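You operate a simulated robot arm through the tools that you are given. There is no shell and no other tool. Be economical: measure what you need, move in short steps, check, and stop when the job is done.

The job below is to be done with a simulated robot arm. You get a single attempt, and the scene is never put back.

JOB
Raise the bridge and put the gold wafer back on rest 1.
Fine: vacuum off before it is lifted; push the stage in again.
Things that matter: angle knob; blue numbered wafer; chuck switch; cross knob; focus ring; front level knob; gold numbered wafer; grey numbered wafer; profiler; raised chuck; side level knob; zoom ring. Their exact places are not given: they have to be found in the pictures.

The check looks at the end state, three seconds after you hand in, the way a careful person would. Anything else that was tipped, shoved, dropped, spilled or broken makes it a failure.

ROBOT AND FRAMES
A 6-joint arm with a four-finger gripper on a trunk, on a base that drives. Base frame: it is fixed to the floor where the robot stands at the start and does not move with it; the origin is under the middle of the robot, x ahead of it, y to its left, z up; the surface under the hand at the start is at about z = 1.013. Readings come in m, rad, newtons and seconds.
With the tool pointing down near the work surface it reaches from about 0.16 to 0.92 m from the robot's upright axis, wherever it stands. Its first joint turns from -2.897 to 2.897 rad. Places, roughly: angle knob [0.6, -0.6, 1.2]; chuck switch [0.6, -0.3, 1.2]; cross knob [0.6, -0.6, 1.2]; focus ring [0.7, -0.5, 1.5]; front level knob [0.6, -0.4, 1.2]; profiler [0.8, -0.5, 1.2]; side level knob [0.7, -0.4, 1.2]; zoom ring [0.7, -0.5, 1.5]. Payload 3.43 kg.
The TCP is the grasp point between the finger pads, 0.03 m short of the fingertips. In the tool frame z runs along the fingers and y along their closing line. Largest opening 0.12 m; the body of the gripper starts 0.085 m behind the TCP.
Orientation is told as [roll, pitch, yaw] about the base's x, y, z axes, in that order, counted from this pose: with the fingers straight down and closing along the base's y, the tool's x points along the base's -x, its y along +y and its z along -z.

CONTROLS
- The arm moves only by the tool arm_command. Its argument "series" is a list of rows, each an object (a shift or turn left out is 0, a gripper value left out holds the last) with "delta_pos": the shift along the tool's x, y, z in mm, a list of three; "dr": the turn, a rotation vector about the tool's x, y, z in rad, a list of three; "claw": the finger opening in mm, from 0 to 120. In form: [{"delta_pos": [x, y, z], "dr": [ax, ay, az], "claw": claw}, ...]. A call has 1 to 10 rows; each row shifts and turns the commanded pose from where the row before left it, along the tool's axes as they then stand. Each row takes 0.2 s and may step no farther than 0.05 m and 0.15 rad from the row before; otherwise, or with a gripper value out of range, the whole call is refused. A pose out of reach is approached as far as the arm can. The call stops where the force on the tool passes 40 N (or 10 N more than at its start, if that is more) or the arm is blocked; 0.2 s more then pass. The fingers move at their own pace and stop on an object; they squeeze with about 27 N. The grip force told is the motor's: it shows also when the fingers shut on nothing. Time passes only in rows, and 0.2 s behind the last, so rows that do not move let the fingers close. The reply holds the time, the measured pose of the TCP, the force on the tool along the base axes, the opening and the grip force, in the units named above and with some noise, with the torque about the TCP (base axes, N m) and any sound that the robot's microphone picked up.
- Cameras (640 x 400 px; columns grow to the right, rows downward): "scene" is now at [0.0427, 0.1333, 1.6493]; the picture's right is [-0.73, -0.68, 0.00], its down [-0.28, 0.30, -0.91] and it looks along [0.62, -0.67, -0.40] (base axes); focal length 266 px, centre (320, 200). "wrist" rides on the gripper at [0.071, -0.017, -0.121] in the tool frame; the picture's right is [0.23, 0.97, 0.00], its down [-0.81, 0.19, -0.55] and it looks along [-0.54, 0.13, 0.83] (tool axes); focal length 275 px, centre (320, 200).
- get_image(camera): a new picture of that camera. The clock stands still meanwhile.
- move_column(by): slides the trunk up (or, below 0, down) by that many m; the arm and the scene camera ride with it, the base frame stays. It gives what a move gives, with no picture.
- steer(legs): drives the robot by 1 to 6 legs, each [ahead, left, turn to the left] in m, m and rad, along the robot's own axes; the way and the turn of a leg run together, so that a leg with both is an arc; at most 1.5 m and 3.142 rad a leg. The arm and the cameras ride along, it lands a little off, and it stops where it bumps. It gives what a move gives.
- aim_head(pan, tilt): turns the head with the scene camera to pan (to the left, within 2.094 rad either way) and tilt (down, from -0.506 to 1.204), counted from straight ahead of the robot. It gives what a move gives.
- measure_at(camera, pixels): for up to 12 pixels [column, row] of the newest picture of that camera ("zoom" is the newest enlarged one), the place [x, y, z] in the base frame of the surface seen there, good to about 0.002 m. The clock stands still meanwhile.
- inspect(camera, box): a new picture of the part [left, top, right, bottom] of that camera's present view, enlarged. The clock stands still meanwhile.
- job_done(): hands the job in; it is judged then, once.

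Work in short steps. Measure before you move; look again where a grasp or a placing could have gone wrong, and mend it. You have 80 turns and 60 pictures in all, those below and enlarged ones among them. Open the gripper and draw the arm clear of the work before you hand the job in, unless the task says otherwise; then end with one line.

The tools are called as a command line: name --argument value ..., lists and objects as JSON in quotes. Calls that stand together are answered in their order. arm_command: Moves the arm, as the interface text tells. Its arguments: {"type":"object","properties":{"series":{"type":"array","items":{"type":"object","properties":{"delta_pos":{"type":"array","items":{"type":"number"}},"dr":{"type":"array","items":{"type":"number"}},"claw":{"type":"number"}}}}},"required":["series"]} The other tools are called the same way: move_column (by) slides the trunk up or down; steer (legs) drives the base; aim_head (pan, tilt) turns the head that bears the scene camera; get_image (camera) takes a picture; measure_at (camera, pixels) gives the place of the surface under pixels of a picture; inspect (camera, box) takes an enlarged picture of a part of a camera's view; job_done () hands the job in.

At the start:

```text
clock: 0.0
eef_pos: [0.4772, -0.2703, 1.5069]
tcp_rot: [-0.001, 0.0, 0.0]
contact_force: [1.1, -0.7, 0.1]
ft_torque: [0.01, 0.0, -0.03]
width: 0.1199
grip_force: 0.0
trunk travel left (down, up): [-0.2, 0.34]
robot x, y, heading: [0.0001, 0.0001, 0.0]
head pan, tilt: [-0.82, 0.415]
```

scene: 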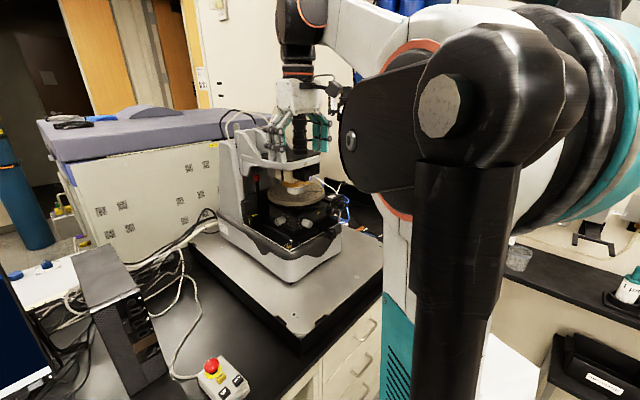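
wrist: 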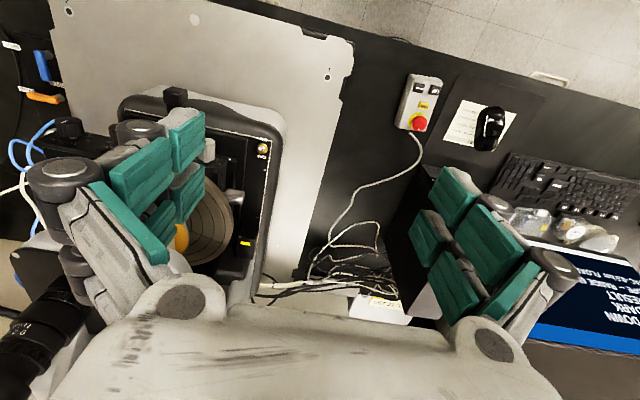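

The profiler shows around (290,200) in the scene view, and a gold thing on the round chuck in the wrist view (180,238). I'll take enlarged looks at both.

inspect --camera "scene" --box '[200, 90, 400, 290]'

inspect --camera "wrist" --box '[20, 70, 340, 290]'

```text
2.00 times, centred on (300, 190) of scene
```

zoom: 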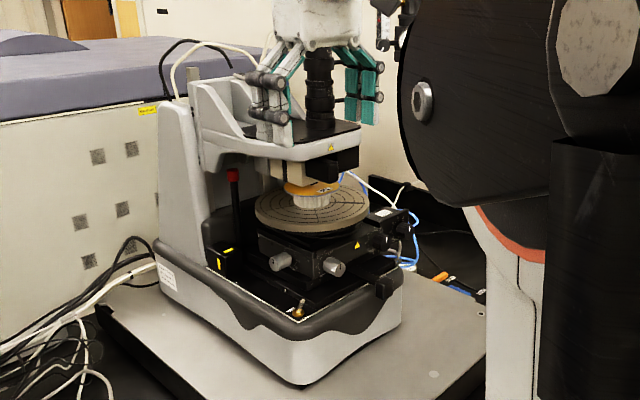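

```text
1.82 times, centred on (180, 180) of wrist
```

zoom: 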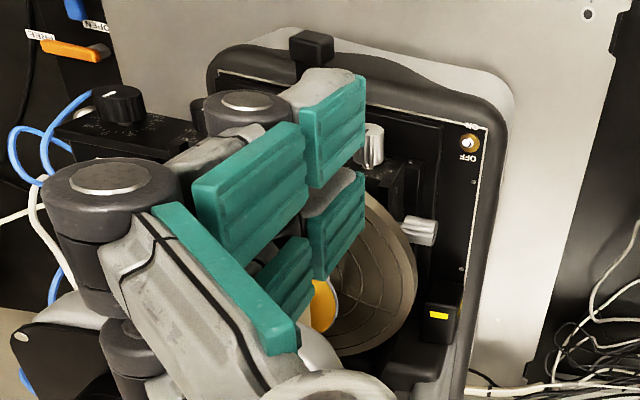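

The arm hides much of the view. I'll move the hand to the left, clear of the sight line, before looking again.

arm_command --series '[{"delta_pos": [0, 50, 0]}, {"delta_pos": [0, 50, 0]}, {"delta_pos": [0, 50, 0]}, {"delta_pos": [0, 50, 0]}, {"delta_pos": [0, 50, 0]}, {"delta_pos": [0, 50, 0]}, {"delta_pos": [0, 50, 0]}, {"delta_pos": [0, 50, 0]}, {"delta_pos": [0, 50, 0]}, {"delta_pos": [0, 50, 0]}]'

get_image --camera "scene"

inspect --camera "scene" --box '[200, 80, 420, 290]'

```text
clock: 2.2
eef_pos: [0.4763, 0.2336, 1.5064]
tcp_rot: [0.001, 0.001, 0.0]
contact_force: [-0.1, 0.7, 0.4]
ft_torque: [-0.04, 0.03, 0.02]
width: 0.1199
grip_force: 0.2
trunk travel left (down, up): [-0.2, 0.34]
robot x, y, heading: [0.0019, 0.0034, 0.004]
head pan, tilt: [-0.82, 0.415]
```

```text
55 pictures are left
```

scene: 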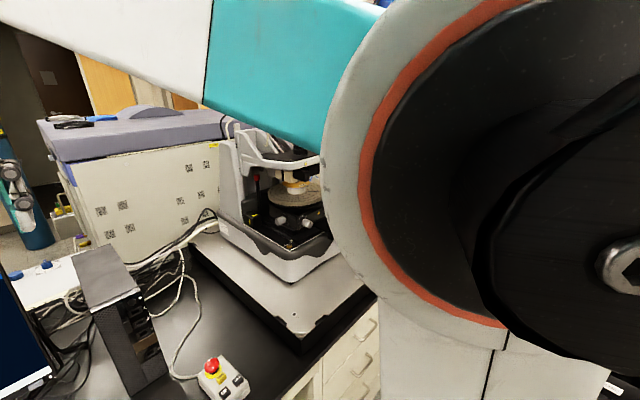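

```text
1.90 times, centred on (310, 185) of scene
```

zoom: 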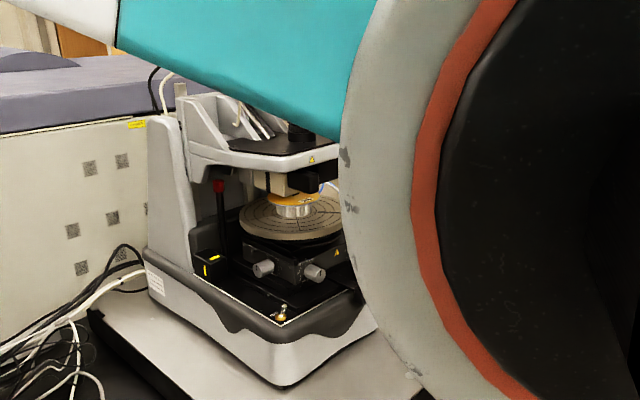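

The shoulder blocks this view, so the wrist camera will be my eye. I'll swing the hand back to the right to about (0.43,-0.55).

arm_command --series '[{"delta_pos": [10, -50, -10]}, {"delta_pos": [10, -50, -10]}, {"delta_pos": [10, -50, -10]}, {"delta_pos": [10, -50, -10]}, {"delta_pos": [10, -50, 0]}, {"delta_pos": [0, -50, 0]}, {"delta_pos": [0, -50, 0]}, {"delta_pos": [0, -50, 0]}, {"delta_pos": [0, -50, 0]}, {"delta_pos": [0, -50, 0]}]'

arm_command --series '[{"delta_pos": [10, -50, 0]}, {"delta_pos": [10, -50, 0]}, {"delta_pos": [10, -50, 0]}, {"delta_pos": [10, -50, 0]}, {"delta_pos": [10, -50, 0]}]'

get_image --camera "wrist"

get_image --camera "scene"

```text
refused: row 1 steps farther than a row can; nothing moved
```

```text
refused: row 1 steps farther than a row can; nothing moved
```

```text
53 pictures are left
```

wrist: 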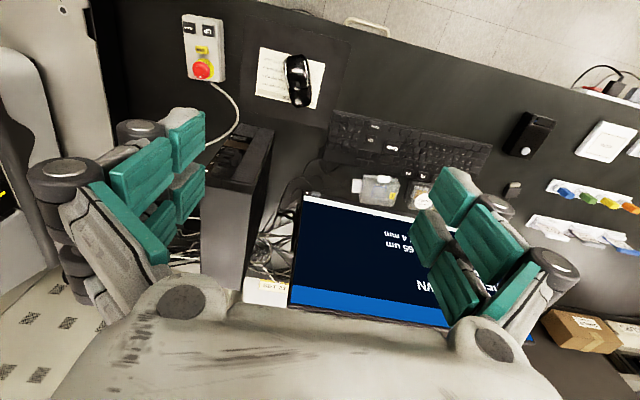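

```text
52 pictures are left
```

scene: 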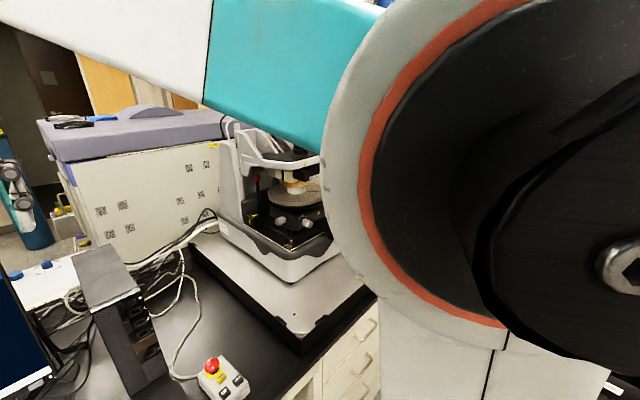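

Step length must stay under 50 mm. While here, the pendant at (200,50), the monitor at (370,260) and coloured items at (590,195) deserve an enlarged look.

inspect --camera "wrist" --box '[160, 0, 340, 110]'

inspect --camera "wrist" --box '[460, 60, 640, 260]'

arm_command --series '[{"delta_pos": [0, -49, 0]}, {"delta_pos": [0, -49, 0]}, {"delta_pos": [0, -49, 0]}, {"delta_pos": [0, -49, 0]}, {"delta_pos": [0, -49, 0]}, {"delta_pos": [10, -48, 0]}, {"delta_pos": [10, -48, 0]}, {"delta_pos": [10, -48, 0]}, {"delta_pos": [10, -48, 0]}, {"delta_pos": [10, -48, 0]}]'

arm_command --series '[{"delta_pos": [10, -48, 0]}, {"delta_pos": [10, -48, 0]}, {"delta_pos": [10, -48, 0]}, {"delta_pos": [10, -48, 0]}, {"delta_pos": [10, -48, 0]}, {"delta_pos": [10, -48, 0]}]'

get_image --camera "wrist"

```text
3.56 times, centred on (250, 55) of wrist
```

zoom: 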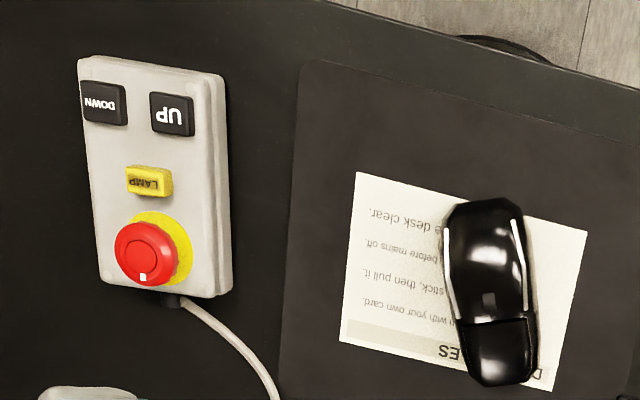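

```text
2.00 times, centred on (550, 160) of wrist
```

zoom: 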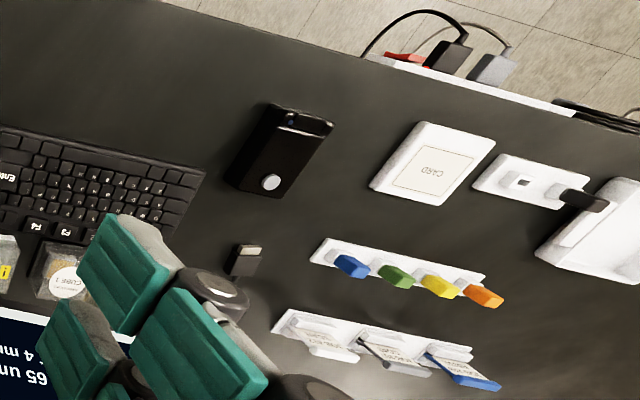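

```text
clock: 4.4
eef_pos: [0.4281, -0.2548, 1.5082]
tcp_rot: [0.0, -0.001, 0.0]
contact_force: [-0.1, -0.4, 0.6]
ft_torque: [0.04, 0.02, -0.01]
width: 0.1202
grip_force: 0.0
trunk travel left (down, up): [-0.2, 0.34]
robot x, y, heading: [-0.0019, 0.0009, 0.001]
head pan, tilt: [-0.82, 0.415]
```

```text
clock: 5.8
eef_pos: [0.367, -0.5459, 1.5079]
tcp_rot: [0.002, -0.001, 0.0]
contact_force: [-0.1, -1.1, -0.2]
ft_torque: [0.06, 0.01, -0.01]
width: 0.1198
grip_force: 0.0
trunk travel left (down, up): [-0.2, 0.34]
robot x, y, heading: [0.0009, -0.0007, -0.0]
head pan, tilt: [-0.82, 0.415]
```

```text
49 pictures are left
```

wrist: 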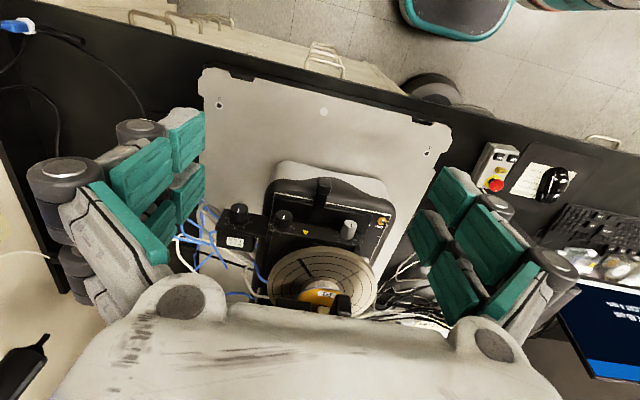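

Pendant has UP, DOWN, LAMP and a stop. Wafer is on the chuck under the bridge; the boxes at (580,262) carry number labels. I'll zoom into both and measure key points.

inspect --camera "wrist" --box '[220, 160, 420, 320]'

measure_at --camera "wrist" --pixels '[[500, 157], [514, 159], [497, 185], [312, 294], [385, 222], [350, 228], [324, 186], [284, 215], [236, 210], [323, 270], [580, 262], [610, 270]]'

inspect --camera "wrist" --box '[460, 130, 640, 340]'

```text
2.50 times, centred on (320, 240) of wrist
```

zoom: 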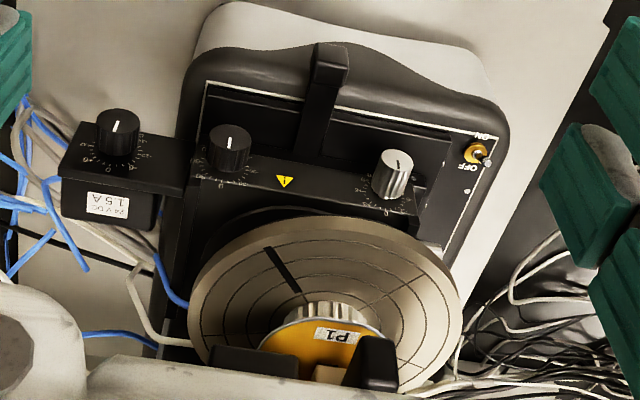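

```text
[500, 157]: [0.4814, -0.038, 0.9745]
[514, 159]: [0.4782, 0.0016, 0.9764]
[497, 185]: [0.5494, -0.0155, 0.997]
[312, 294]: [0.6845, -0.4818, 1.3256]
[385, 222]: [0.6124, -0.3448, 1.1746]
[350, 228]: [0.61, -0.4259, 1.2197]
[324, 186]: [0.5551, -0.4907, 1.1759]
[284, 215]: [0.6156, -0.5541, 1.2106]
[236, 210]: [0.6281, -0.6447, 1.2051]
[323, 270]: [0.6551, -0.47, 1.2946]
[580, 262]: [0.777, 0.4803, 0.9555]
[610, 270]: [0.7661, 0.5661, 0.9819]
```

```text
1.90 times, centred on (550, 235) of wrist
```

zoom: 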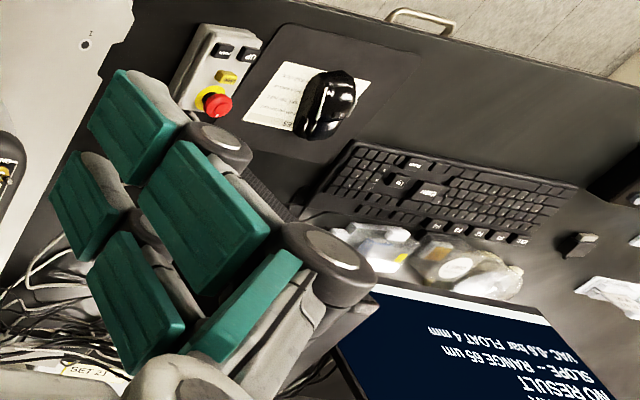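

Rests and other wafers are still unseen. I'll look around with the head, first left then right.

aim_head --pan 0.3 --tilt 0.6

get_image --camera "scene"

aim_head --pan -1.5 --tilt 0.5

get_image --camera "scene"

```text
clock: 7.2
eef_pos: [0.3683, -0.5428, 1.5082]
tcp_rot: [0.0, 0.0, 0.0]
contact_force: [0.3, -0.2, 0.4]
ft_torque: [-0.01, 0.0, -0.02]
width: 0.1201
grip_force: 0.1
trunk travel left (down, up): [-0.2, 0.34]
robot x, y, heading: [-0.0005, -0.0005, -0.003]
head pan, tilt: [0.3, 0.6]
```

```text
46 pictures are left
```

scene: 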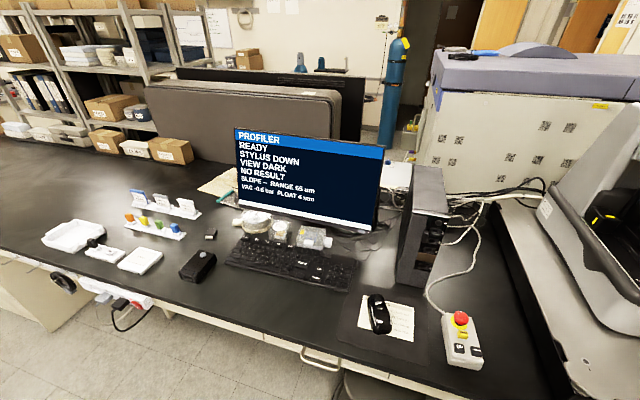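

```text
clock: 8.9
eef_pos: [0.3676, -0.5411, 1.5085]
tcp_rot: [-0.001, -0.001, 0.001]
contact_force: [0.0, -0.2, 0.4]
ft_torque: [0.04, -0.01, -0.01]
width: 0.1201
grip_force: 0.0
trunk travel left (down, up): [-0.2, 0.34]
robot x, y, heading: [-0.001, -0.0009, 0.0]
head pan, tilt: [-1.499, 0.499]
```

```text
45 pictures are left
```

scene: 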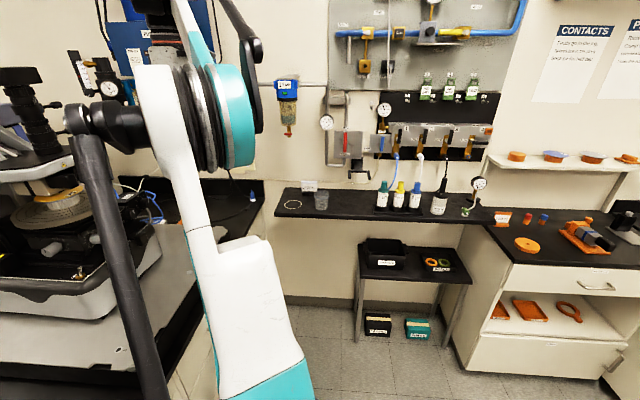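

Screen reads "READY, STYLUS DOWN, VIEW DARK, VAC -0.6 bar". On the right there is a stool (415,270) and bench with discs; I'll zoom on these.

inspect --camera "scene" --box '[260, 130, 500, 290]'

inspect --camera "scene" --box '[460, 130, 640, 330]'

aim_head --pan 0.3 --tilt 0.6

inspect --camera "scene" --box '[20, 120, 340, 300]'

```text
2.50 times, centred on (380, 210) of scene
```

zoom: 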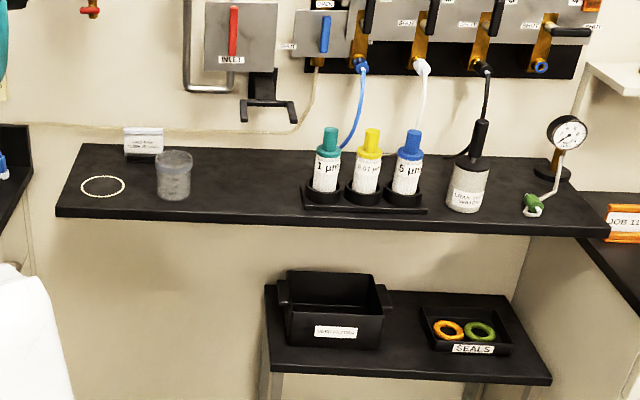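

```text
2.00 times, centred on (550, 230) of scene
```

zoom: 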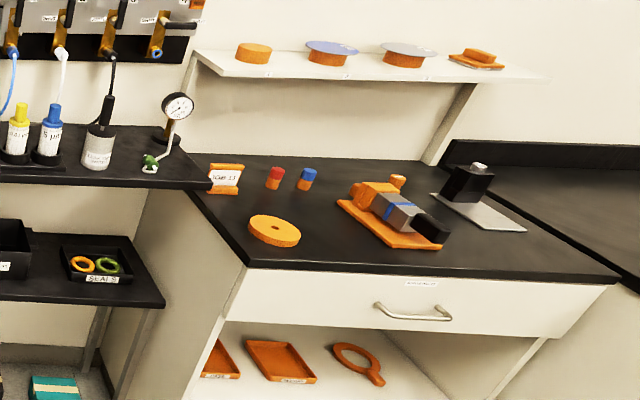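

```text
clock: 10.8
eef_pos: [0.368, -0.5428, 1.5084]
tcp_rot: [0.001, 0.0, -0.002]
contact_force: [0.1, -0.6, -0.5]
ft_torque: [0.0, -0.02, 0.02]
width: 0.12
grip_force: 0.0
trunk travel left (down, up): [-0.2, 0.34]
robot x, y, heading: [0.0007, -0.0031, 0.002]
head pan, tilt: [0.3, 0.6]
```

```text
2.00 times, centred on (180, 210) of scene
```

zoom: 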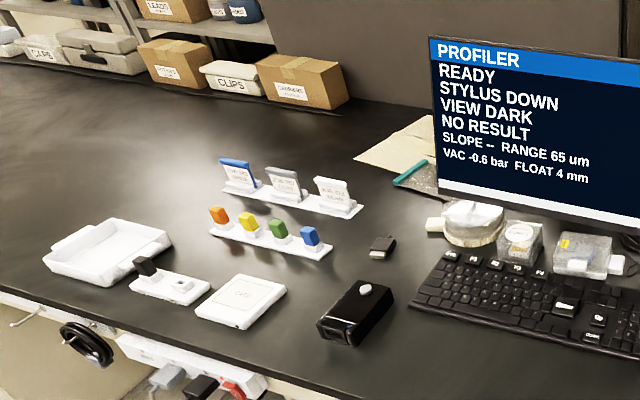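

The shelf on the right holds rests with blue and grey wafers and an empty rest. First the pendant: zoom on it from the scene camera and measure UP.

inspect --camera "scene" --box '[420, 300, 500, 380]'

aim_head --pan -1.75 --tilt 0.4

get_image --camera "scene"

```text
5.00 times, centred on (460, 340) of scene
```

zoom: 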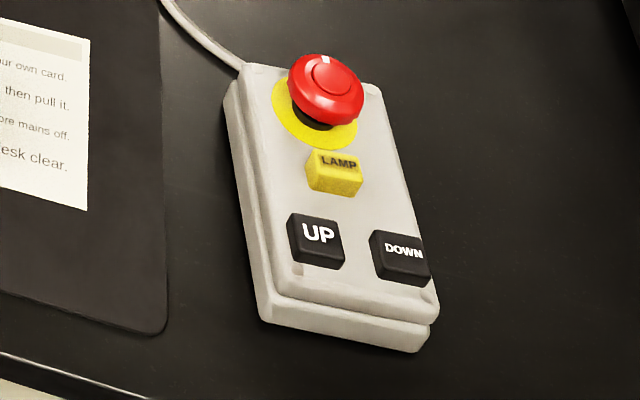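

```text
clock: 12.7
eef_pos: [0.3669, -0.5419, 1.5082]
tcp_rot: [0.001, 0.0, 0.0]
contact_force: [0.4, 0.1, -0.3]
ft_torque: [0.03, -0.01, -0.01]
width: 0.1203
grip_force: 0.0
trunk travel left (down, up): [-0.2, 0.34]
robot x, y, heading: [-0.0016, -0.0011, -0.002]
head pan, tilt: [-1.751, 0.4]
```

```text
40 pictures are left
```

scene: 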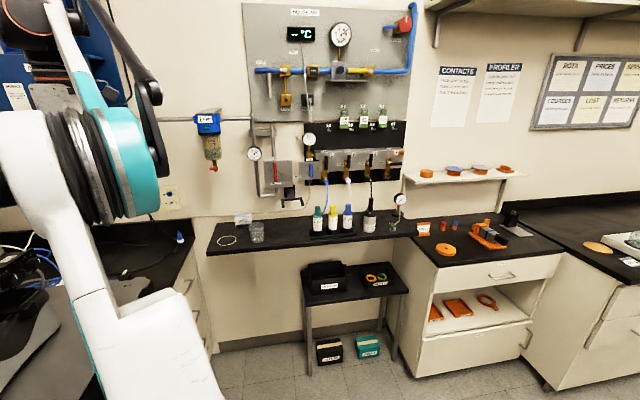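

Now zoom on the shelf (470,172) and on the "PROFILER" poster, and measure the rests.

inspect --camera "scene" --box '[405, 150, 525, 200]'

measure_at --camera "scene" --pixels '[[427, 171], [454, 168], [480, 168], [505, 168], [415, 180], [515, 174], [445, 249], [500, 69], [400, 375], [500, 375]]'

inspect --camera "scene" --box '[425, 55, 525, 135]'

```text
5.33 times, centred on (465, 175) of scene
```

zoom: 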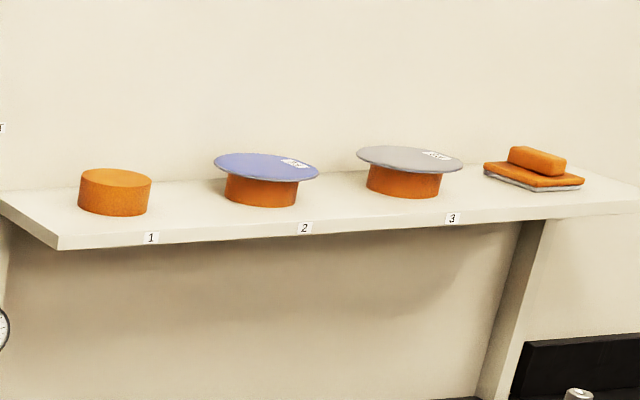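

```text
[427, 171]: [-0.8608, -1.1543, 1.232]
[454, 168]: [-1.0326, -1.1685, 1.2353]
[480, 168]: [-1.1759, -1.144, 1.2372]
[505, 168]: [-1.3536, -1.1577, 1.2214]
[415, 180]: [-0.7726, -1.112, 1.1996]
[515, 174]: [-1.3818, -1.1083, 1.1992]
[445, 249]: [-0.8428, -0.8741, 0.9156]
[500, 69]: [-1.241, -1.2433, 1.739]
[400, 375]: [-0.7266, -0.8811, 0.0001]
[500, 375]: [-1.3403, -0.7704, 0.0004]
```

```text
5.00 times, centred on (475, 95) of scene
```

zoom: 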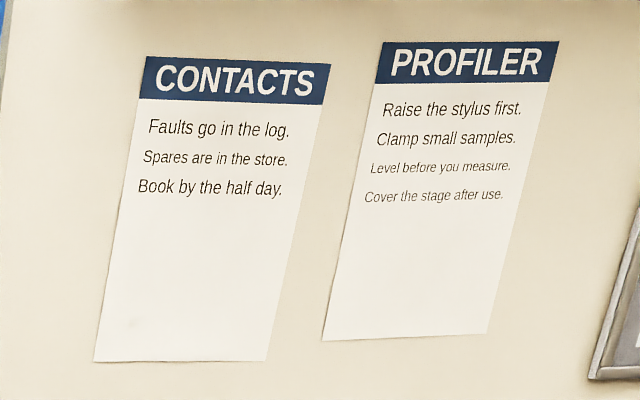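

Rest 1 is empty at about (-0.86,-1.16,1.23). Now go above the pendant, closing the fingers, and look at it.

arm_command --series '[{"delta_pos": [0, 49, 0], "claw": 0}, {"delta_pos": [0, 49, 0]}, {"delta_pos": [0, 49, 0]}, {"delta_pos": [0, 49, 0]}, {"delta_pos": [-10, 48, 0]}, {"delta_pos": [-10, 48, 0]}, {"delta_pos": [-10, 48, 0]}, {"delta_pos": [-10, 48, 0]}, {"delta_pos": [-10, 48, 0]}, {"delta_pos": [-10, 48, 0]}]'

arm_command --series '[{"delta_pos": [-10, 48, 0]}, {"delta_pos": [-8, 10, 45]}, {"delta_pos": [-8, 0, 45]}, {"delta_pos": [-8, 0, 45]}, {"delta_pos": [-8, 0, 45]}, {"delta_pos": [0, 0, 45]}, {"delta_pos": [0, 0, 45]}, {"delta_pos": [0, 0, 45]}]'

get_image --camera "wrist"

aim_head --pan -0.2 --tilt 0.7

get_image --camera "scene"

```text
clock: 14.9
eef_pos: [0.4258, -0.0536, 1.5059]
tcp_rot: [0.0, 0.0, 0.0]
contact_force: [0.1, 0.9, -0.4]
ft_torque: [-0.03, -0.02, 0.0]
width: 0.0
grip_force: 27.3
trunk travel left (down, up): [-0.2, 0.34]
robot x, y, heading: [-0.0005, 0.0003, -0.001]
head pan, tilt: [-1.751, 0.4]
```

```text
clock: 16.7
eef_pos: [0.4687, 0.0001, 1.1909]
tcp_rot: [0.0, 0.0, -0.001]
contact_force: [-0.4, -0.1, -0.3]
ft_torque: [-0.01, -0.03, -0.03]
width: 0.0001
grip_force: 27.2
trunk travel left (down, up): [-0.2, 0.34]
robot x, y, heading: [0.0001, 0.0018, -0.0]
head pan, tilt: [-1.751, 0.4]
```

```text
37 pictures are left
```

wrist: 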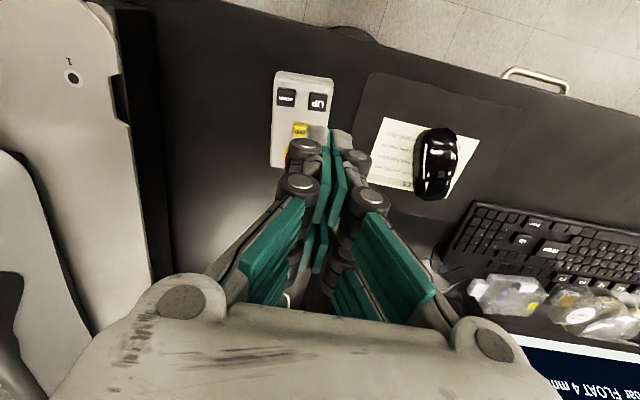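

```text
clock: 18.4
eef_pos: [0.4671, -0.0007, 1.1916]
tcp_rot: [0.0, 0.001, 0.0]
contact_force: [0.7, -0.1, 0.0]
ft_torque: [0.02, -0.01, 0.0]
width: 0.0
grip_force: 27.1
trunk travel left (down, up): [-0.2, 0.34]
robot x, y, heading: [-0.0047, 0.0016, 0.004]
head pan, tilt: [-0.201, 0.7]
```

```text
36 pictures are left
```

scene: 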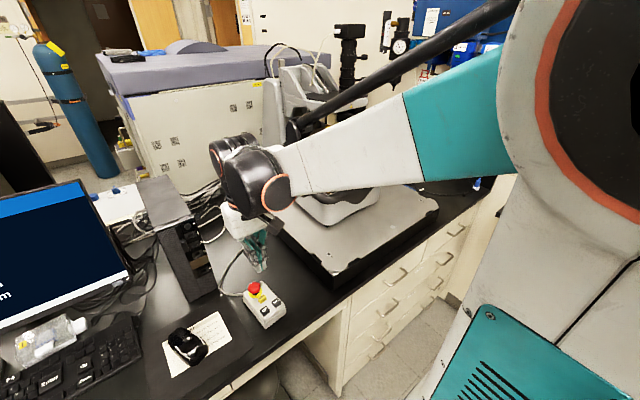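

UP is at (318,104) in the wrist view; measuring it and its neighbours.

measure_at --camera "wrist" --pixels '[[318, 101], [318, 104], [311, 102], [325, 104], [318, 110], [318, 96], [286, 97], [300, 130], [275, 75], [332, 78]]'

measure_at --camera "scene" --pixels '[[266, 312], [279, 308], [256, 300], [253, 285]]'

```text
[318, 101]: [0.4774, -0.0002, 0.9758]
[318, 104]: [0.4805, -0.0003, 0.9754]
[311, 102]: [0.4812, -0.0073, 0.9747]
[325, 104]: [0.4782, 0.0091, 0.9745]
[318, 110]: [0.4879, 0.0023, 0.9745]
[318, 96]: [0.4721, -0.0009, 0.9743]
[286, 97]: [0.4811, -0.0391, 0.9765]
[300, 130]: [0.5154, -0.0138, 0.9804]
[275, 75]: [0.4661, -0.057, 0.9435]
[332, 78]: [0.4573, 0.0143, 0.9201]
```

```text
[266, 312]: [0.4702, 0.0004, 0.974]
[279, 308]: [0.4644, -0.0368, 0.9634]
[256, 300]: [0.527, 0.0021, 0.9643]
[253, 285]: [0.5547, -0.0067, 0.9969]
```

UP centre is (0.479,0.001,0.975). I descend to about 8 mm above it.

arm_command --series '[{"delta_pos": [-11, 1, 35]}, {"delta_pos": [0, 0, 45]}, {"delta_pos": [0, 0, 45]}, {"delta_pos": [0, 0, 40]}, {"delta_pos": [0, 0, 13]}]'

arm_command --series '[{"delta_pos": [0, 0, 4]}, {"delta_pos": [0, 0, 3]}, {"delta_pos": [0, 0, 2]}, {"delta_pos": [0, 0, 2]}, {"delta_pos": [0, 0, 2]}]'

```text
clock: 19.6
eef_pos: [0.4794, 0.0019, 1.014]
tcp_rot: [0.001, -0.001, 0.0]
contact_force: [-0.5, -0.4, 0.6]
ft_torque: [0.02, 0.05, 0.0]
width: 0.0002
grip_force: 27.6
trunk travel left (down, up): [-0.2, 0.34]
robot x, y, heading: [-0.0006, -0.004, 0.002]
head pan, tilt: [-0.201, 0.7]
```

```text
clock: 20.8
eef_pos: [0.4804, 0.0034, 1.0022]
tcp_rot: [0.0, -0.001, 0.001]
contact_force: [0.4, -0.7, 1.3]
ft_torque: [0.01, -0.03, 0.01]
width: 0.0059
grip_force: 27.2
trunk travel left (down, up): [-0.2, 0.34]
robot x, y, heading: [0.0027, 0.0019, 0.005]
head pan, tilt: [-0.201, 0.7]
```

Tip is at z≈0.972, light contact. Check the screen and the pendant.

get_image --camera "scene"

```text
35 pictures are left
```

scene: 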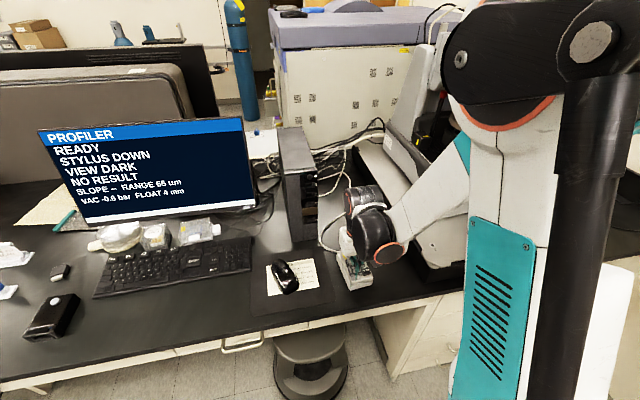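

Still "STYLUS DOWN". I press a few millimetres further.

arm_command --series '[{"delta_pos": [0, 0, 1]}, {"delta_pos": [0, 0, 1]}, {"delta_pos": [0, 0, 1]}, {"delta_pos": [0, 0, 1]}, {}]'

inspect --camera "scene" --box '[20, 90, 480, 310]'

```text
clock: 21.9
eef_pos: [0.4804, 0.0023, 0.9981]
tcp_rot: [0.0, -0.001, 0.001]
contact_force: [2.8, 2.2, 10.0]
ft_torque: [0.07, -0.02, 0.01]
width: 0.0059
grip_force: 26.7
trunk travel left (down, up): [-0.2, 0.34]
robot x, y, heading: [0.0016, 0.0008, -0.002]
head pan, tilt: [-0.201, 0.7]
heard: click
```

```text
1.39 times, centred on (250, 200) of scene
```

zoom: 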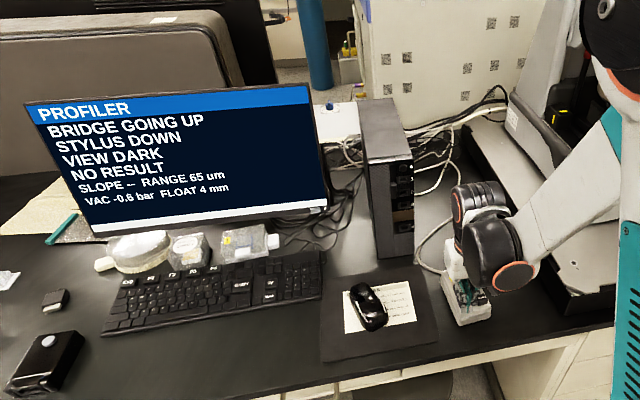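

The click came and the screen says "BRIDGE GOING UP". I keep holding the button for some seconds.

arm_command --series '[{}, {}, {}, {}, {}, {}, {}, {}, {}, {}]'

arm_command --series '[{}, {}, {}, {}, {}, {}, {}, {}, {}, {}]'

get_image --camera "scene"

```text
clock: 24.1
eef_pos: [0.4796, 0.0015, 0.9974]
tcp_rot: [0.001, 0.0, 0.0]
contact_force: [-0.2, 0.3, 9.8]
ft_torque: [0.01, -0.02, 0.04]
width: 0.0058
grip_force: 26.9
trunk travel left (down, up): [-0.2, 0.34]
robot x, y, heading: [0.0012, -0.0009, -0.003]
head pan, tilt: [-0.201, 0.7]
```

```text
clock: 26.4
eef_pos: [0.4797, 0.0019, 0.9969]
tcp_rot: [0.0, 0.0, 0.002]
contact_force: [0.2, -0.5, 7.9]
ft_torque: [0.01, 0.02, -0.01]
width: 0.0061
grip_force: 27.0
trunk travel left (down, up): [-0.2, 0.34]
robot x, y, heading: [-0.0008, 0.003, 0.004]
head pan, tilt: [-0.201, 0.7]
```

```text
33 pictures are left
```

scene: 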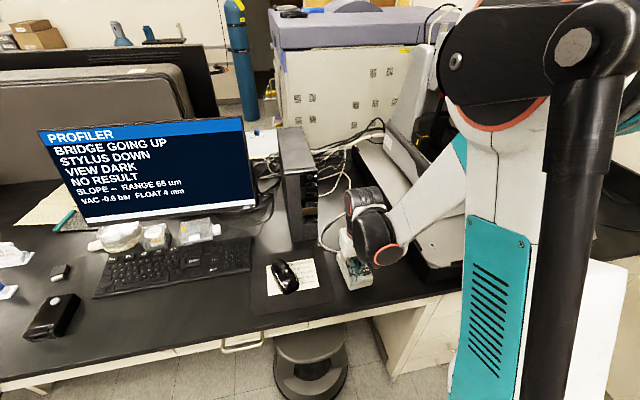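

Still going up; I hold on for longer.

arm_command --series '[{}, {}, {}, {}, {}, {}, {}, {}, {}, {}]'

arm_command --series '[{}, {}, {}, {}, {}, {}, {}, {}, {}, {}]'

arm_command --series '[{}, {}, {}, {}, {}, {}, {}, {}, {}, {}]'

arm_command --series '[{}, {}, {}, {}, {}, {}, {}, {}, {}, {}]'

get_image --camera "scene"

```text
clock: 28.6
eef_pos: [0.4789, 0.0014, 0.9974]
tcp_rot: [-0.002, 0.001, 0.001]
contact_force: [0.2, -1.2, 8.9]
ft_torque: [0.01, 0.03, 0.02]
width: 0.0061
grip_force: 26.9
trunk travel left (down, up): [-0.2, 0.34]
robot x, y, heading: [-0.0019, -0.0014, 0.0]
head pan, tilt: [-0.201, 0.7]
```

```text
clock: 30.8
eef_pos: [0.4794, 0.001, 0.9975]
tcp_rot: [0.0, 0.002, 0.0]
contact_force: [-0.7, 0.1, 9.1]
ft_torque: [0.0, 0.02, 0.0]
width: 0.006
grip_force: 26.6
trunk travel left (down, up): [-0.2, 0.34]
robot x, y, heading: [0.0014, -0.0003, -0.001]
head pan, tilt: [-0.201, 0.7]
```

```text
clock: 33.0
eef_pos: [0.4791, 0.002, 0.9981]
tcp_rot: [0.0, 0.002, -0.001]
contact_force: [-0.1, -1.3, 8.4]
ft_torque: [0.04, -0.01, 0.04]
width: 0.0058
grip_force: 26.3
trunk travel left (down, up): [-0.2, 0.34]
robot x, y, heading: [0.0003, -0.0011, 0.003]
head pan, tilt: [-0.201, 0.7]
```

```text
clock: 35.1
eef_pos: [0.4784, 0.0004, 0.9982]
tcp_rot: [0.0, -0.001, 0.001]
contact_force: [-0.6, 0.5, 8.3]
ft_torque: [0.0, -0.01, 0.05]
width: 0.006
grip_force: 27.2
trunk travel left (down, up): [-0.2, 0.34]
robot x, y, heading: [0.0011, -0.003, -0.001]
head pan, tilt: [-0.201, 0.7]
```

```text
32 pictures are left
```

scene: 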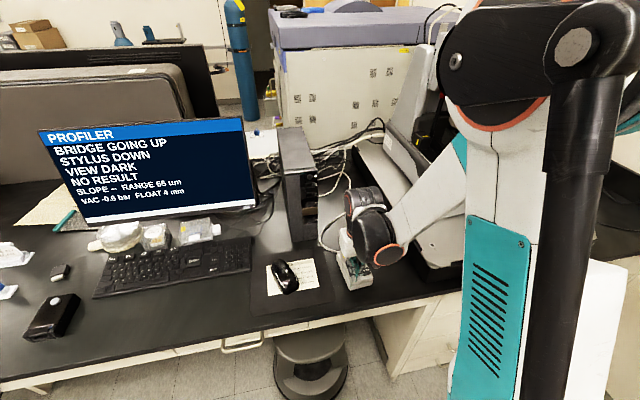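

Possibly the text just lasts while the button is held. I release and look at the screen and the bridge.

arm_command --series '[{"delta_pos": [0, 0, -20]}, {"delta_pos": [0, 0, -40]}, {"delta_pos": [0, 0, -45]}, {"delta_pos": [0, 0, -45]}, {"delta_pos": [0, 0, -45]}, {"delta_pos": [0, 0, -45]}]'

aim_head --pan -0.3 --tilt 0.4

get_image --camera "scene"

```text
clock: 36.5
eef_pos: [0.4821, 0.002, 1.2384]
tcp_rot: [-0.001, -0.001, 0.002]
contact_force: [-0.6, 0.2, 0.4]
ft_torque: [-0.02, -0.04, -0.01]
width: 0.0
grip_force: 27.2
trunk travel left (down, up): [-0.2, 0.34]
robot x, y, heading: [-0.0005, 0.0014, -0.005]
head pan, tilt: [-0.201, 0.7]
```

```text
clock: 37.4
eef_pos: [0.4824, 0.0, 1.2386]
tcp_rot: [0.0, 0.0, 0.001]
contact_force: [0.1, 0.6, -0.3]
ft_torque: [0.03, 0.0, 0.0]
width: 0.0001
grip_force: 26.7
trunk travel left (down, up): [-0.2, 0.34]
robot x, y, heading: [-0.0002, 0.0001, 0.001]
head pan, tilt: [-0.3, 0.4]
```

```text
31 pictures are left
```

scene: 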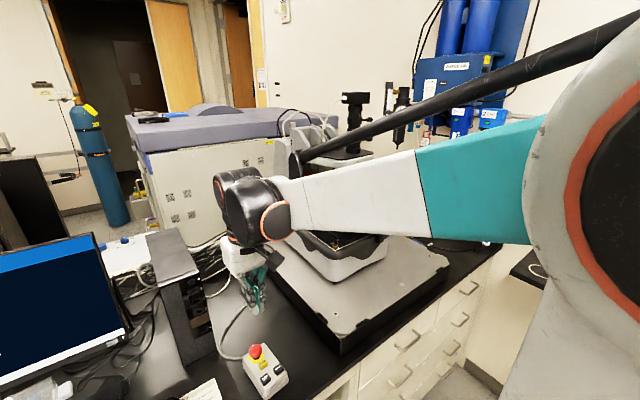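

I'll raise the arm and drive right 0.4 m so the profiler is ahead, then look at screen and bridge.

arm_command --series '[{"delta_pos": [10, 0, -45]}, {"delta_pos": [10, 0, -45]}, {"delta_pos": [10, 0, -45]}, {"delta_pos": [10, 0, -45]}, {"delta_pos": [10, 0, -45]}, {"delta_pos": [10, 0, -40]}]'

aim_head --pan 0.25 --tilt 0.5

steer --legs '[[0, -0.4, 0]]'

get_image --camera "scene"

```text
clock: 38.8
eef_pos: [0.4197, 0.0026, 1.5053]
tcp_rot: [-0.001, -0.001, 0.003]
contact_force: [0.8, -0.3, -0.8]
ft_torque: [0.03, 0.02, 0.02]
width: 0.0
grip_force: 26.8
trunk travel left (down, up): [-0.2, 0.34]
robot x, y, heading: [0.0, 0.0023, 0.002]
head pan, tilt: [-0.3, 0.4]
```

```text
clock: 39.7
eef_pos: [0.4203, 0.0016, 1.5031]
tcp_rot: [-0.001, 0.0, 0.002]
contact_force: [0.4, -0.6, 0.1]
ft_torque: [0.02, 0.01, 0.01]
width: 0.0001
grip_force: 27.1
trunk travel left (down, up): [-0.2, 0.34]
robot x, y, heading: [-0.0005, -0.0016, 0.001]
head pan, tilt: [0.25, 0.499]
```

```text
clock: 42.2
eef_pos: [0.4188, -0.3966, 1.5046]
tcp_rot: [0.0, 0.0, -0.004]
contact_force: [0.4, -0.7, -0.1]
ft_torque: [0.02, 0.01, -0.01]
width: 0.0
grip_force: 27.1
trunk travel left (down, up): [-0.2, 0.34]
robot x, y, heading: [-0.0002, -0.3952, -0.005]
head pan, tilt: [0.25, 0.499]
```

```text
30 pictures are left
```

scene: 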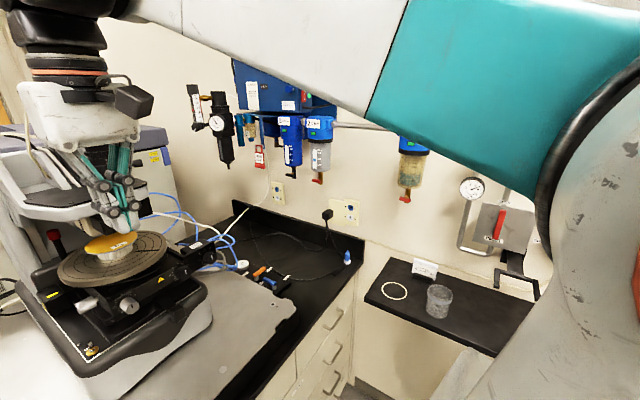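

The wafer is visible at (110,243). Zoom into that part and check the pose-independent positions.

inspect --camera "scene" --box '[0, 130, 220, 390]'

measure_at --camera "scene" --pixels '[[84, 243], [110, 237], [110, 250], [137, 234], [100, 254], [90, 350], [60, 308], [70, 212]]'

```text
1.54 times, centred on (110, 260) of scene
```

zoom: 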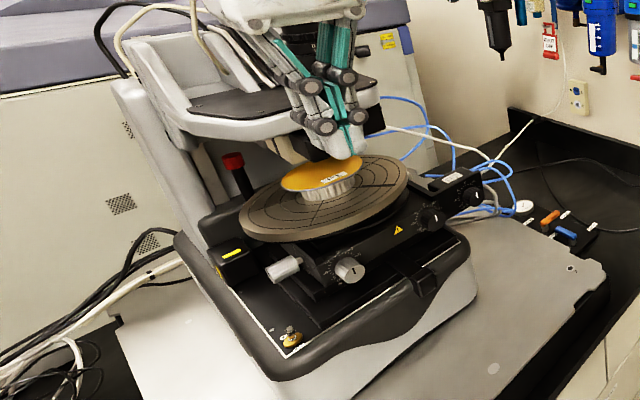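

```text
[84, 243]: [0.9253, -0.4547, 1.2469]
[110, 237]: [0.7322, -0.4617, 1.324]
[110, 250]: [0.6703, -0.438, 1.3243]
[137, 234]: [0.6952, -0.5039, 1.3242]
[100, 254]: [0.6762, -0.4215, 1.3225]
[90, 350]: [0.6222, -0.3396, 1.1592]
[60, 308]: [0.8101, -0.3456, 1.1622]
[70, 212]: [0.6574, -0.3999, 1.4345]
```

Bridge looks higher now. I move the hand left out of the way and look again with the head slightly right.

arm_command --series '[{"delta_pos": [0, 49, 0]}, {"delta_pos": [0, 49, 0]}, {"delta_pos": [0, 49, 0]}, {"delta_pos": [0, 49, 0]}, {"delta_pos": [0, 49, 0]}, {"delta_pos": [0, 49, 0]}, {"delta_pos": [0, 49, 0]}]'

aim_head --pan -0.25 --tilt 0.45

get_image --camera "scene"

```text
clock: 43.8
eef_pos: [0.4209, -0.0508, 1.503]
tcp_rot: [-0.001, 0.0, -0.007]
contact_force: [-0.3, 0.2, 0.5]
ft_torque: [-0.02, 0.0, -0.02]
width: 0.0
grip_force: 27.5
trunk travel left (down, up): [-0.2, 0.34]
robot x, y, heading: [-0.0018, -0.3971, -0.004]
head pan, tilt: [0.25, 0.499]
```

```text
clock: 44.7
eef_pos: [0.4191, -0.051, 1.5037]
tcp_rot: [0.0, -0.001, -0.004]
contact_force: [-0.4, -0.1, -0.3]
ft_torque: [0.01, 0.01, -0.03]
width: 0.0
grip_force: 27.2
trunk travel left (down, up): [-0.2, 0.34]
robot x, y, heading: [-0.0015, -0.3962, -0.0]
head pan, tilt: [-0.25, 0.45]
```

```text
28 pictures are left
```

scene: 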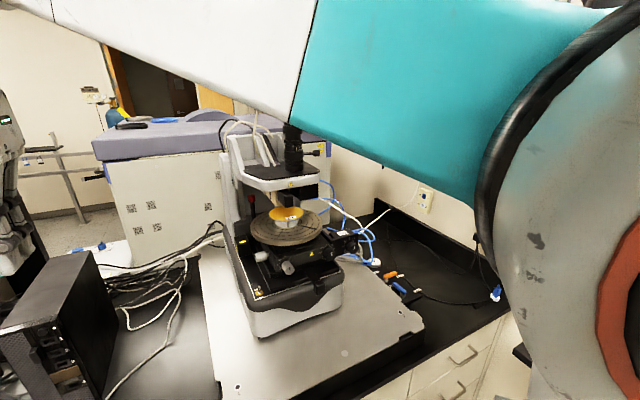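

Good view. Zoom on the profiler and measure wafer, bridge underside, switch, knobs.

inspect --camera "scene" --box '[215, 120, 365, 310]'

measure_at --camera "scene" --pixels '[[270, 213], [303, 213], [286, 208], [286, 218], [257, 291], [289, 268], [310, 243], [275, 190], [318, 178], [300, 178], [285, 205], [243, 241]]'

```text
2.11 times, centred on (290, 215) of scene
```

zoom: 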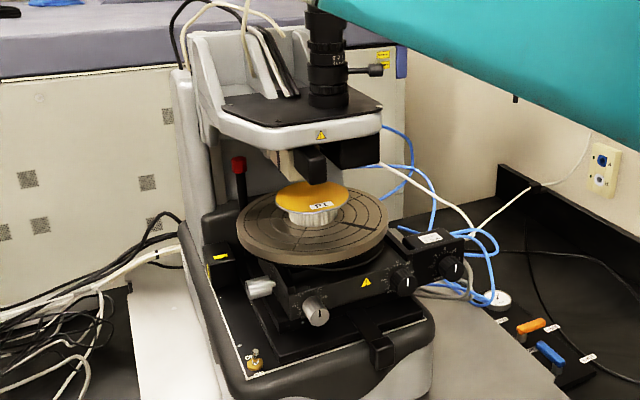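

```text
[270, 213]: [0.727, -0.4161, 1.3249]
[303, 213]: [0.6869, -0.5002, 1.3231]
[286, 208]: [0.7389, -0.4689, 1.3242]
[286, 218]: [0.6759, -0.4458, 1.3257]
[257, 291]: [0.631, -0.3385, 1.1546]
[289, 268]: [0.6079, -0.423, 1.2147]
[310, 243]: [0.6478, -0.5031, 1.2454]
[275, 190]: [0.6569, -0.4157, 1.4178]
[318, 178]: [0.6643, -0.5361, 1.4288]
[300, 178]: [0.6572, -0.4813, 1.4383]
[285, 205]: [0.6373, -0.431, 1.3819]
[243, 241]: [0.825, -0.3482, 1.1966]
```

The wafer lies beneath the bridge, so the stage must be pulled out by its front tab (384,345 in zoom). First check the screen.

aim_head --pan 0.75 --tilt 0.45

get_image --camera "scene"

get_image --camera "wrist"

```text
clock: 46.0
eef_pos: [0.419, -0.0527, 1.5036]
tcp_rot: [0.0, 0.0, -0.004]
contact_force: [0.6, -0.5, 0.5]
ft_torque: [0.0, 0.01, -0.01]
width: 0.0
grip_force: 27.3
trunk travel left (down, up): [-0.2, 0.34]
robot x, y, heading: [0.0002, -0.3968, -0.002]
head pan, tilt: [0.75, 0.45]
```

```text
26 pictures are left
```

scene: 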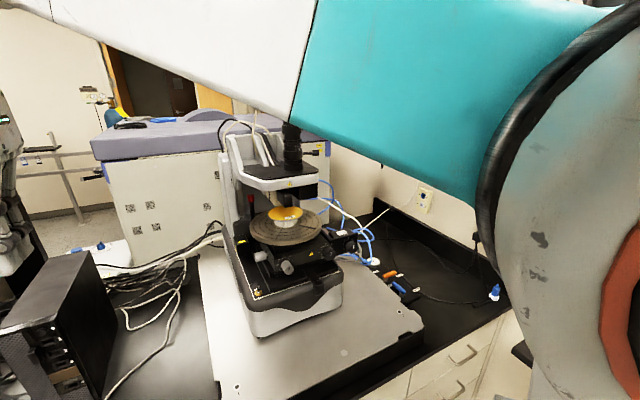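

```text
25 pictures are left
```

wrist: 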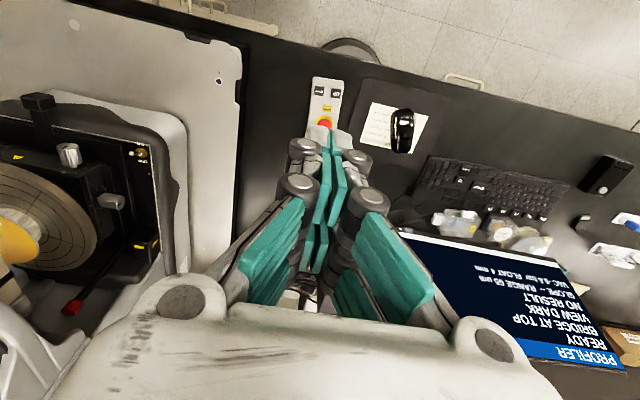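

Screen: "READY, BRIDGE AT TOP". Now a close look at the chuck switch at (142,152) and stage tab at (38,105).

inspect --camera "wrist" --box '[100, 125, 180, 185]'

measure_at --camera "wrist" --pixels '[[140, 152], [142, 154], [144, 156], [137, 146], [142, 165], [38, 100], [30, 98], [52, 103], [42, 120], [45, 135], [120, 200], [70, 155]]'

```text
6.67 times, centred on (140, 155) of wrist
```

zoom: 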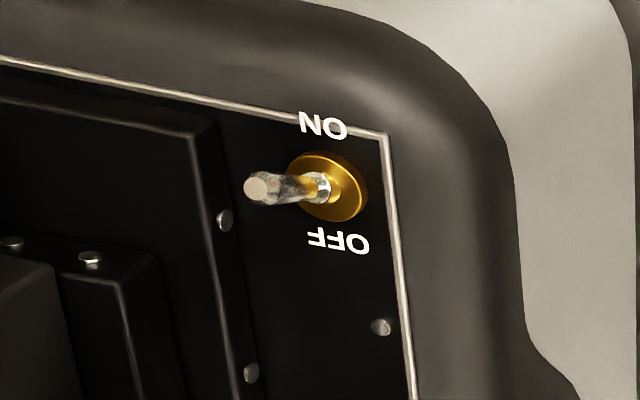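

```text
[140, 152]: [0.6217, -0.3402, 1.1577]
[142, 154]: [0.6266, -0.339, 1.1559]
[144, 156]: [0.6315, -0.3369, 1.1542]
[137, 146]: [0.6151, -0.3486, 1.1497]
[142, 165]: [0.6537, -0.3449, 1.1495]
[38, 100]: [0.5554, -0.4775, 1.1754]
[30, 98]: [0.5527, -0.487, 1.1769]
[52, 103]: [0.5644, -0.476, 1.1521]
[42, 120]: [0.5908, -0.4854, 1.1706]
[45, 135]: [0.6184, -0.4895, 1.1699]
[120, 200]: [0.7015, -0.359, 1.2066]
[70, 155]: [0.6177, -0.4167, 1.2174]
```

"ON" is toward -x and the lever leans that way. Measuring the lever tip.

measure_at --camera "wrist" --pixels '[[131, 153], [133, 153], [136, 153], [141, 153], [130, 152], [110, 197], [115, 206], [153, 141]]'

```text
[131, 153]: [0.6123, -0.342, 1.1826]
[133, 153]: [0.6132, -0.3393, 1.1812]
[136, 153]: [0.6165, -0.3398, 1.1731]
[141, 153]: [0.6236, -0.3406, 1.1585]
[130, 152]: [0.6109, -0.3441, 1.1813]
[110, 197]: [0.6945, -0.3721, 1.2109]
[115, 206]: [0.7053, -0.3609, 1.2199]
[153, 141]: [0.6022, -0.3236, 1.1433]
```

Lever runs from (0.626,-0.340,1.152) to tip (0.612,-0.341,1.183). I go to (0.545,-0.341,1.27) first and tilt the tool so the fingers point forward-down.

arm_command --series '[{"delta_pos": [0, -48.2, 0]}, {"delta_pos": [0, -48.2, 0]}, {"delta_pos": [0, -48.2, 0]}, {"delta_pos": [0, -48.2, 0]}, {"delta_pos": [0, -48.2, 0]}, {"delta_pos": [0, -48.2, 0]}, {"delta_pos": [-25, 0, 42]}, {"delta_pos": [-25, 0, 42]}, {"delta_pos": [-25, 0, 42]}, {"delta_pos": [-25, 0, 42]}]'

arm_command --series '[{"delta_pos": [-25, 0, 42]}, {"delta_pos": [0, 0, 24]}, {"dr": [0, -0.125, 0]}, {"dr": [0, -0.125, 0]}, {"dr": [0, -0.125, 0]}, {"dr": [0, -0.125, 0]}]'

get_image --camera "wrist"

```text
clock: 48.2
eef_pos: [0.5273, -0.3462, 1.3386]
tcp_rot: [-0.001, -0.001, -0.008]
contact_force: [-1.4, 0.4, 0.9]
ft_torque: [-0.07, -0.14, 0.02]
width: 0.0
grip_force: 27.4
trunk travel left (down, up): [-0.2, 0.34]
robot x, y, heading: [-0.0047, -0.3964, -0.005]
head pan, tilt: [0.75, 0.45]
```

```text
clock: 49.6
eef_pos: [0.5453, -0.3445, 1.2713]
tcp_rot: [0.0, -0.501, -0.003]
contact_force: [0.8, -0.8, 0.1]
ft_torque: [-0.03, -0.05, -0.02]
width: 0.0002
grip_force: 26.7
trunk travel left (down, up): [-0.2, 0.34]
robot x, y, heading: [-0.001, -0.3954, -0.007]
head pan, tilt: [0.75, 0.45]
```

```text
23 pictures are left
```

wrist: 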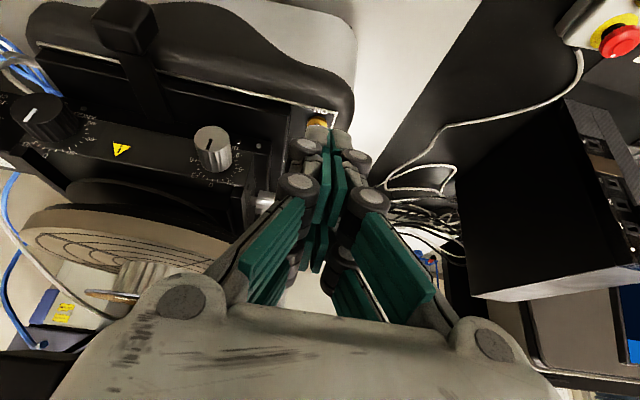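

Tool tilted. Now descend to just before the lever.

arm_command --series '[{"delta_pos": [11, 2, 39]}, {"delta_pos": [11.5, 1.5, 39.8]}, {}]'

inspect --camera "wrist" --box '[220, 80, 400, 200]'

```text
clock: 50.4
eef_pos: [0.5634, -0.3382, 1.1912]
tcp_rot: [0.001, -0.499, -0.003]
contact_force: [-0.9, -0.6, 0.3]
ft_torque: [0.03, 0.03, 0.01]
width: 0.0
grip_force: 27.4
trunk travel left (down, up): [-0.2, 0.34]
robot x, y, heading: [-0.0045, -0.3965, -0.009]
head pan, tilt: [0.75, 0.45]
```

```text
3.33 times, centred on (310, 140) of wrist
```

zoom: 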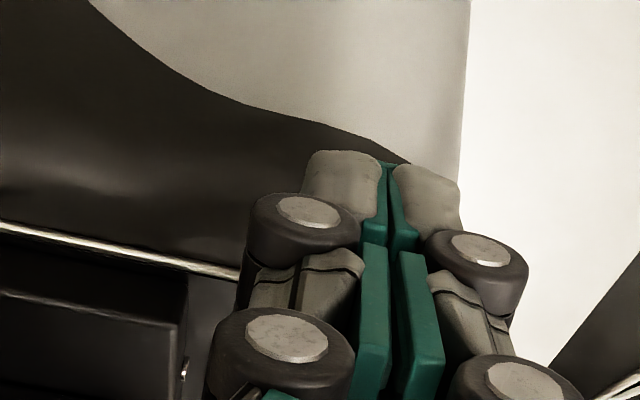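

Fingertips are before the lever. I sweep forward (+x) in small steps with a slight +y offset, watching force.

arm_command --series '[{"delta_pos": [-8.8, 3, 4.8]}, {"delta_pos": [-8.8, 0, 4.8]}, {"delta_pos": [-8.8, 0, 4.8]}, {"delta_pos": [-8.8, 0, 4.8]}, {"delta_pos": [-8.8, 0, 4.8]}]'

```text
clock: 51.6
eef_pos: [0.6038, -0.3371, 1.1933]
tcp_rot: [0.0, -0.495, -0.003]
contact_force: [-24.2, -1.3, 22.9]
ft_torque: [-0.2, -0.44, -0.18]
width: 0.0
grip_force: 26.6
trunk travel left (down, up): [-0.2, 0.34]
robot x, y, heading: [0.0003, -0.3964, 0.001]
head pan, tilt: [0.75, 0.45]
stopped in row 5: the force on the tool passed its limit at 45 N (the readings are from after the stop); the commanded pose is now the measured one
```

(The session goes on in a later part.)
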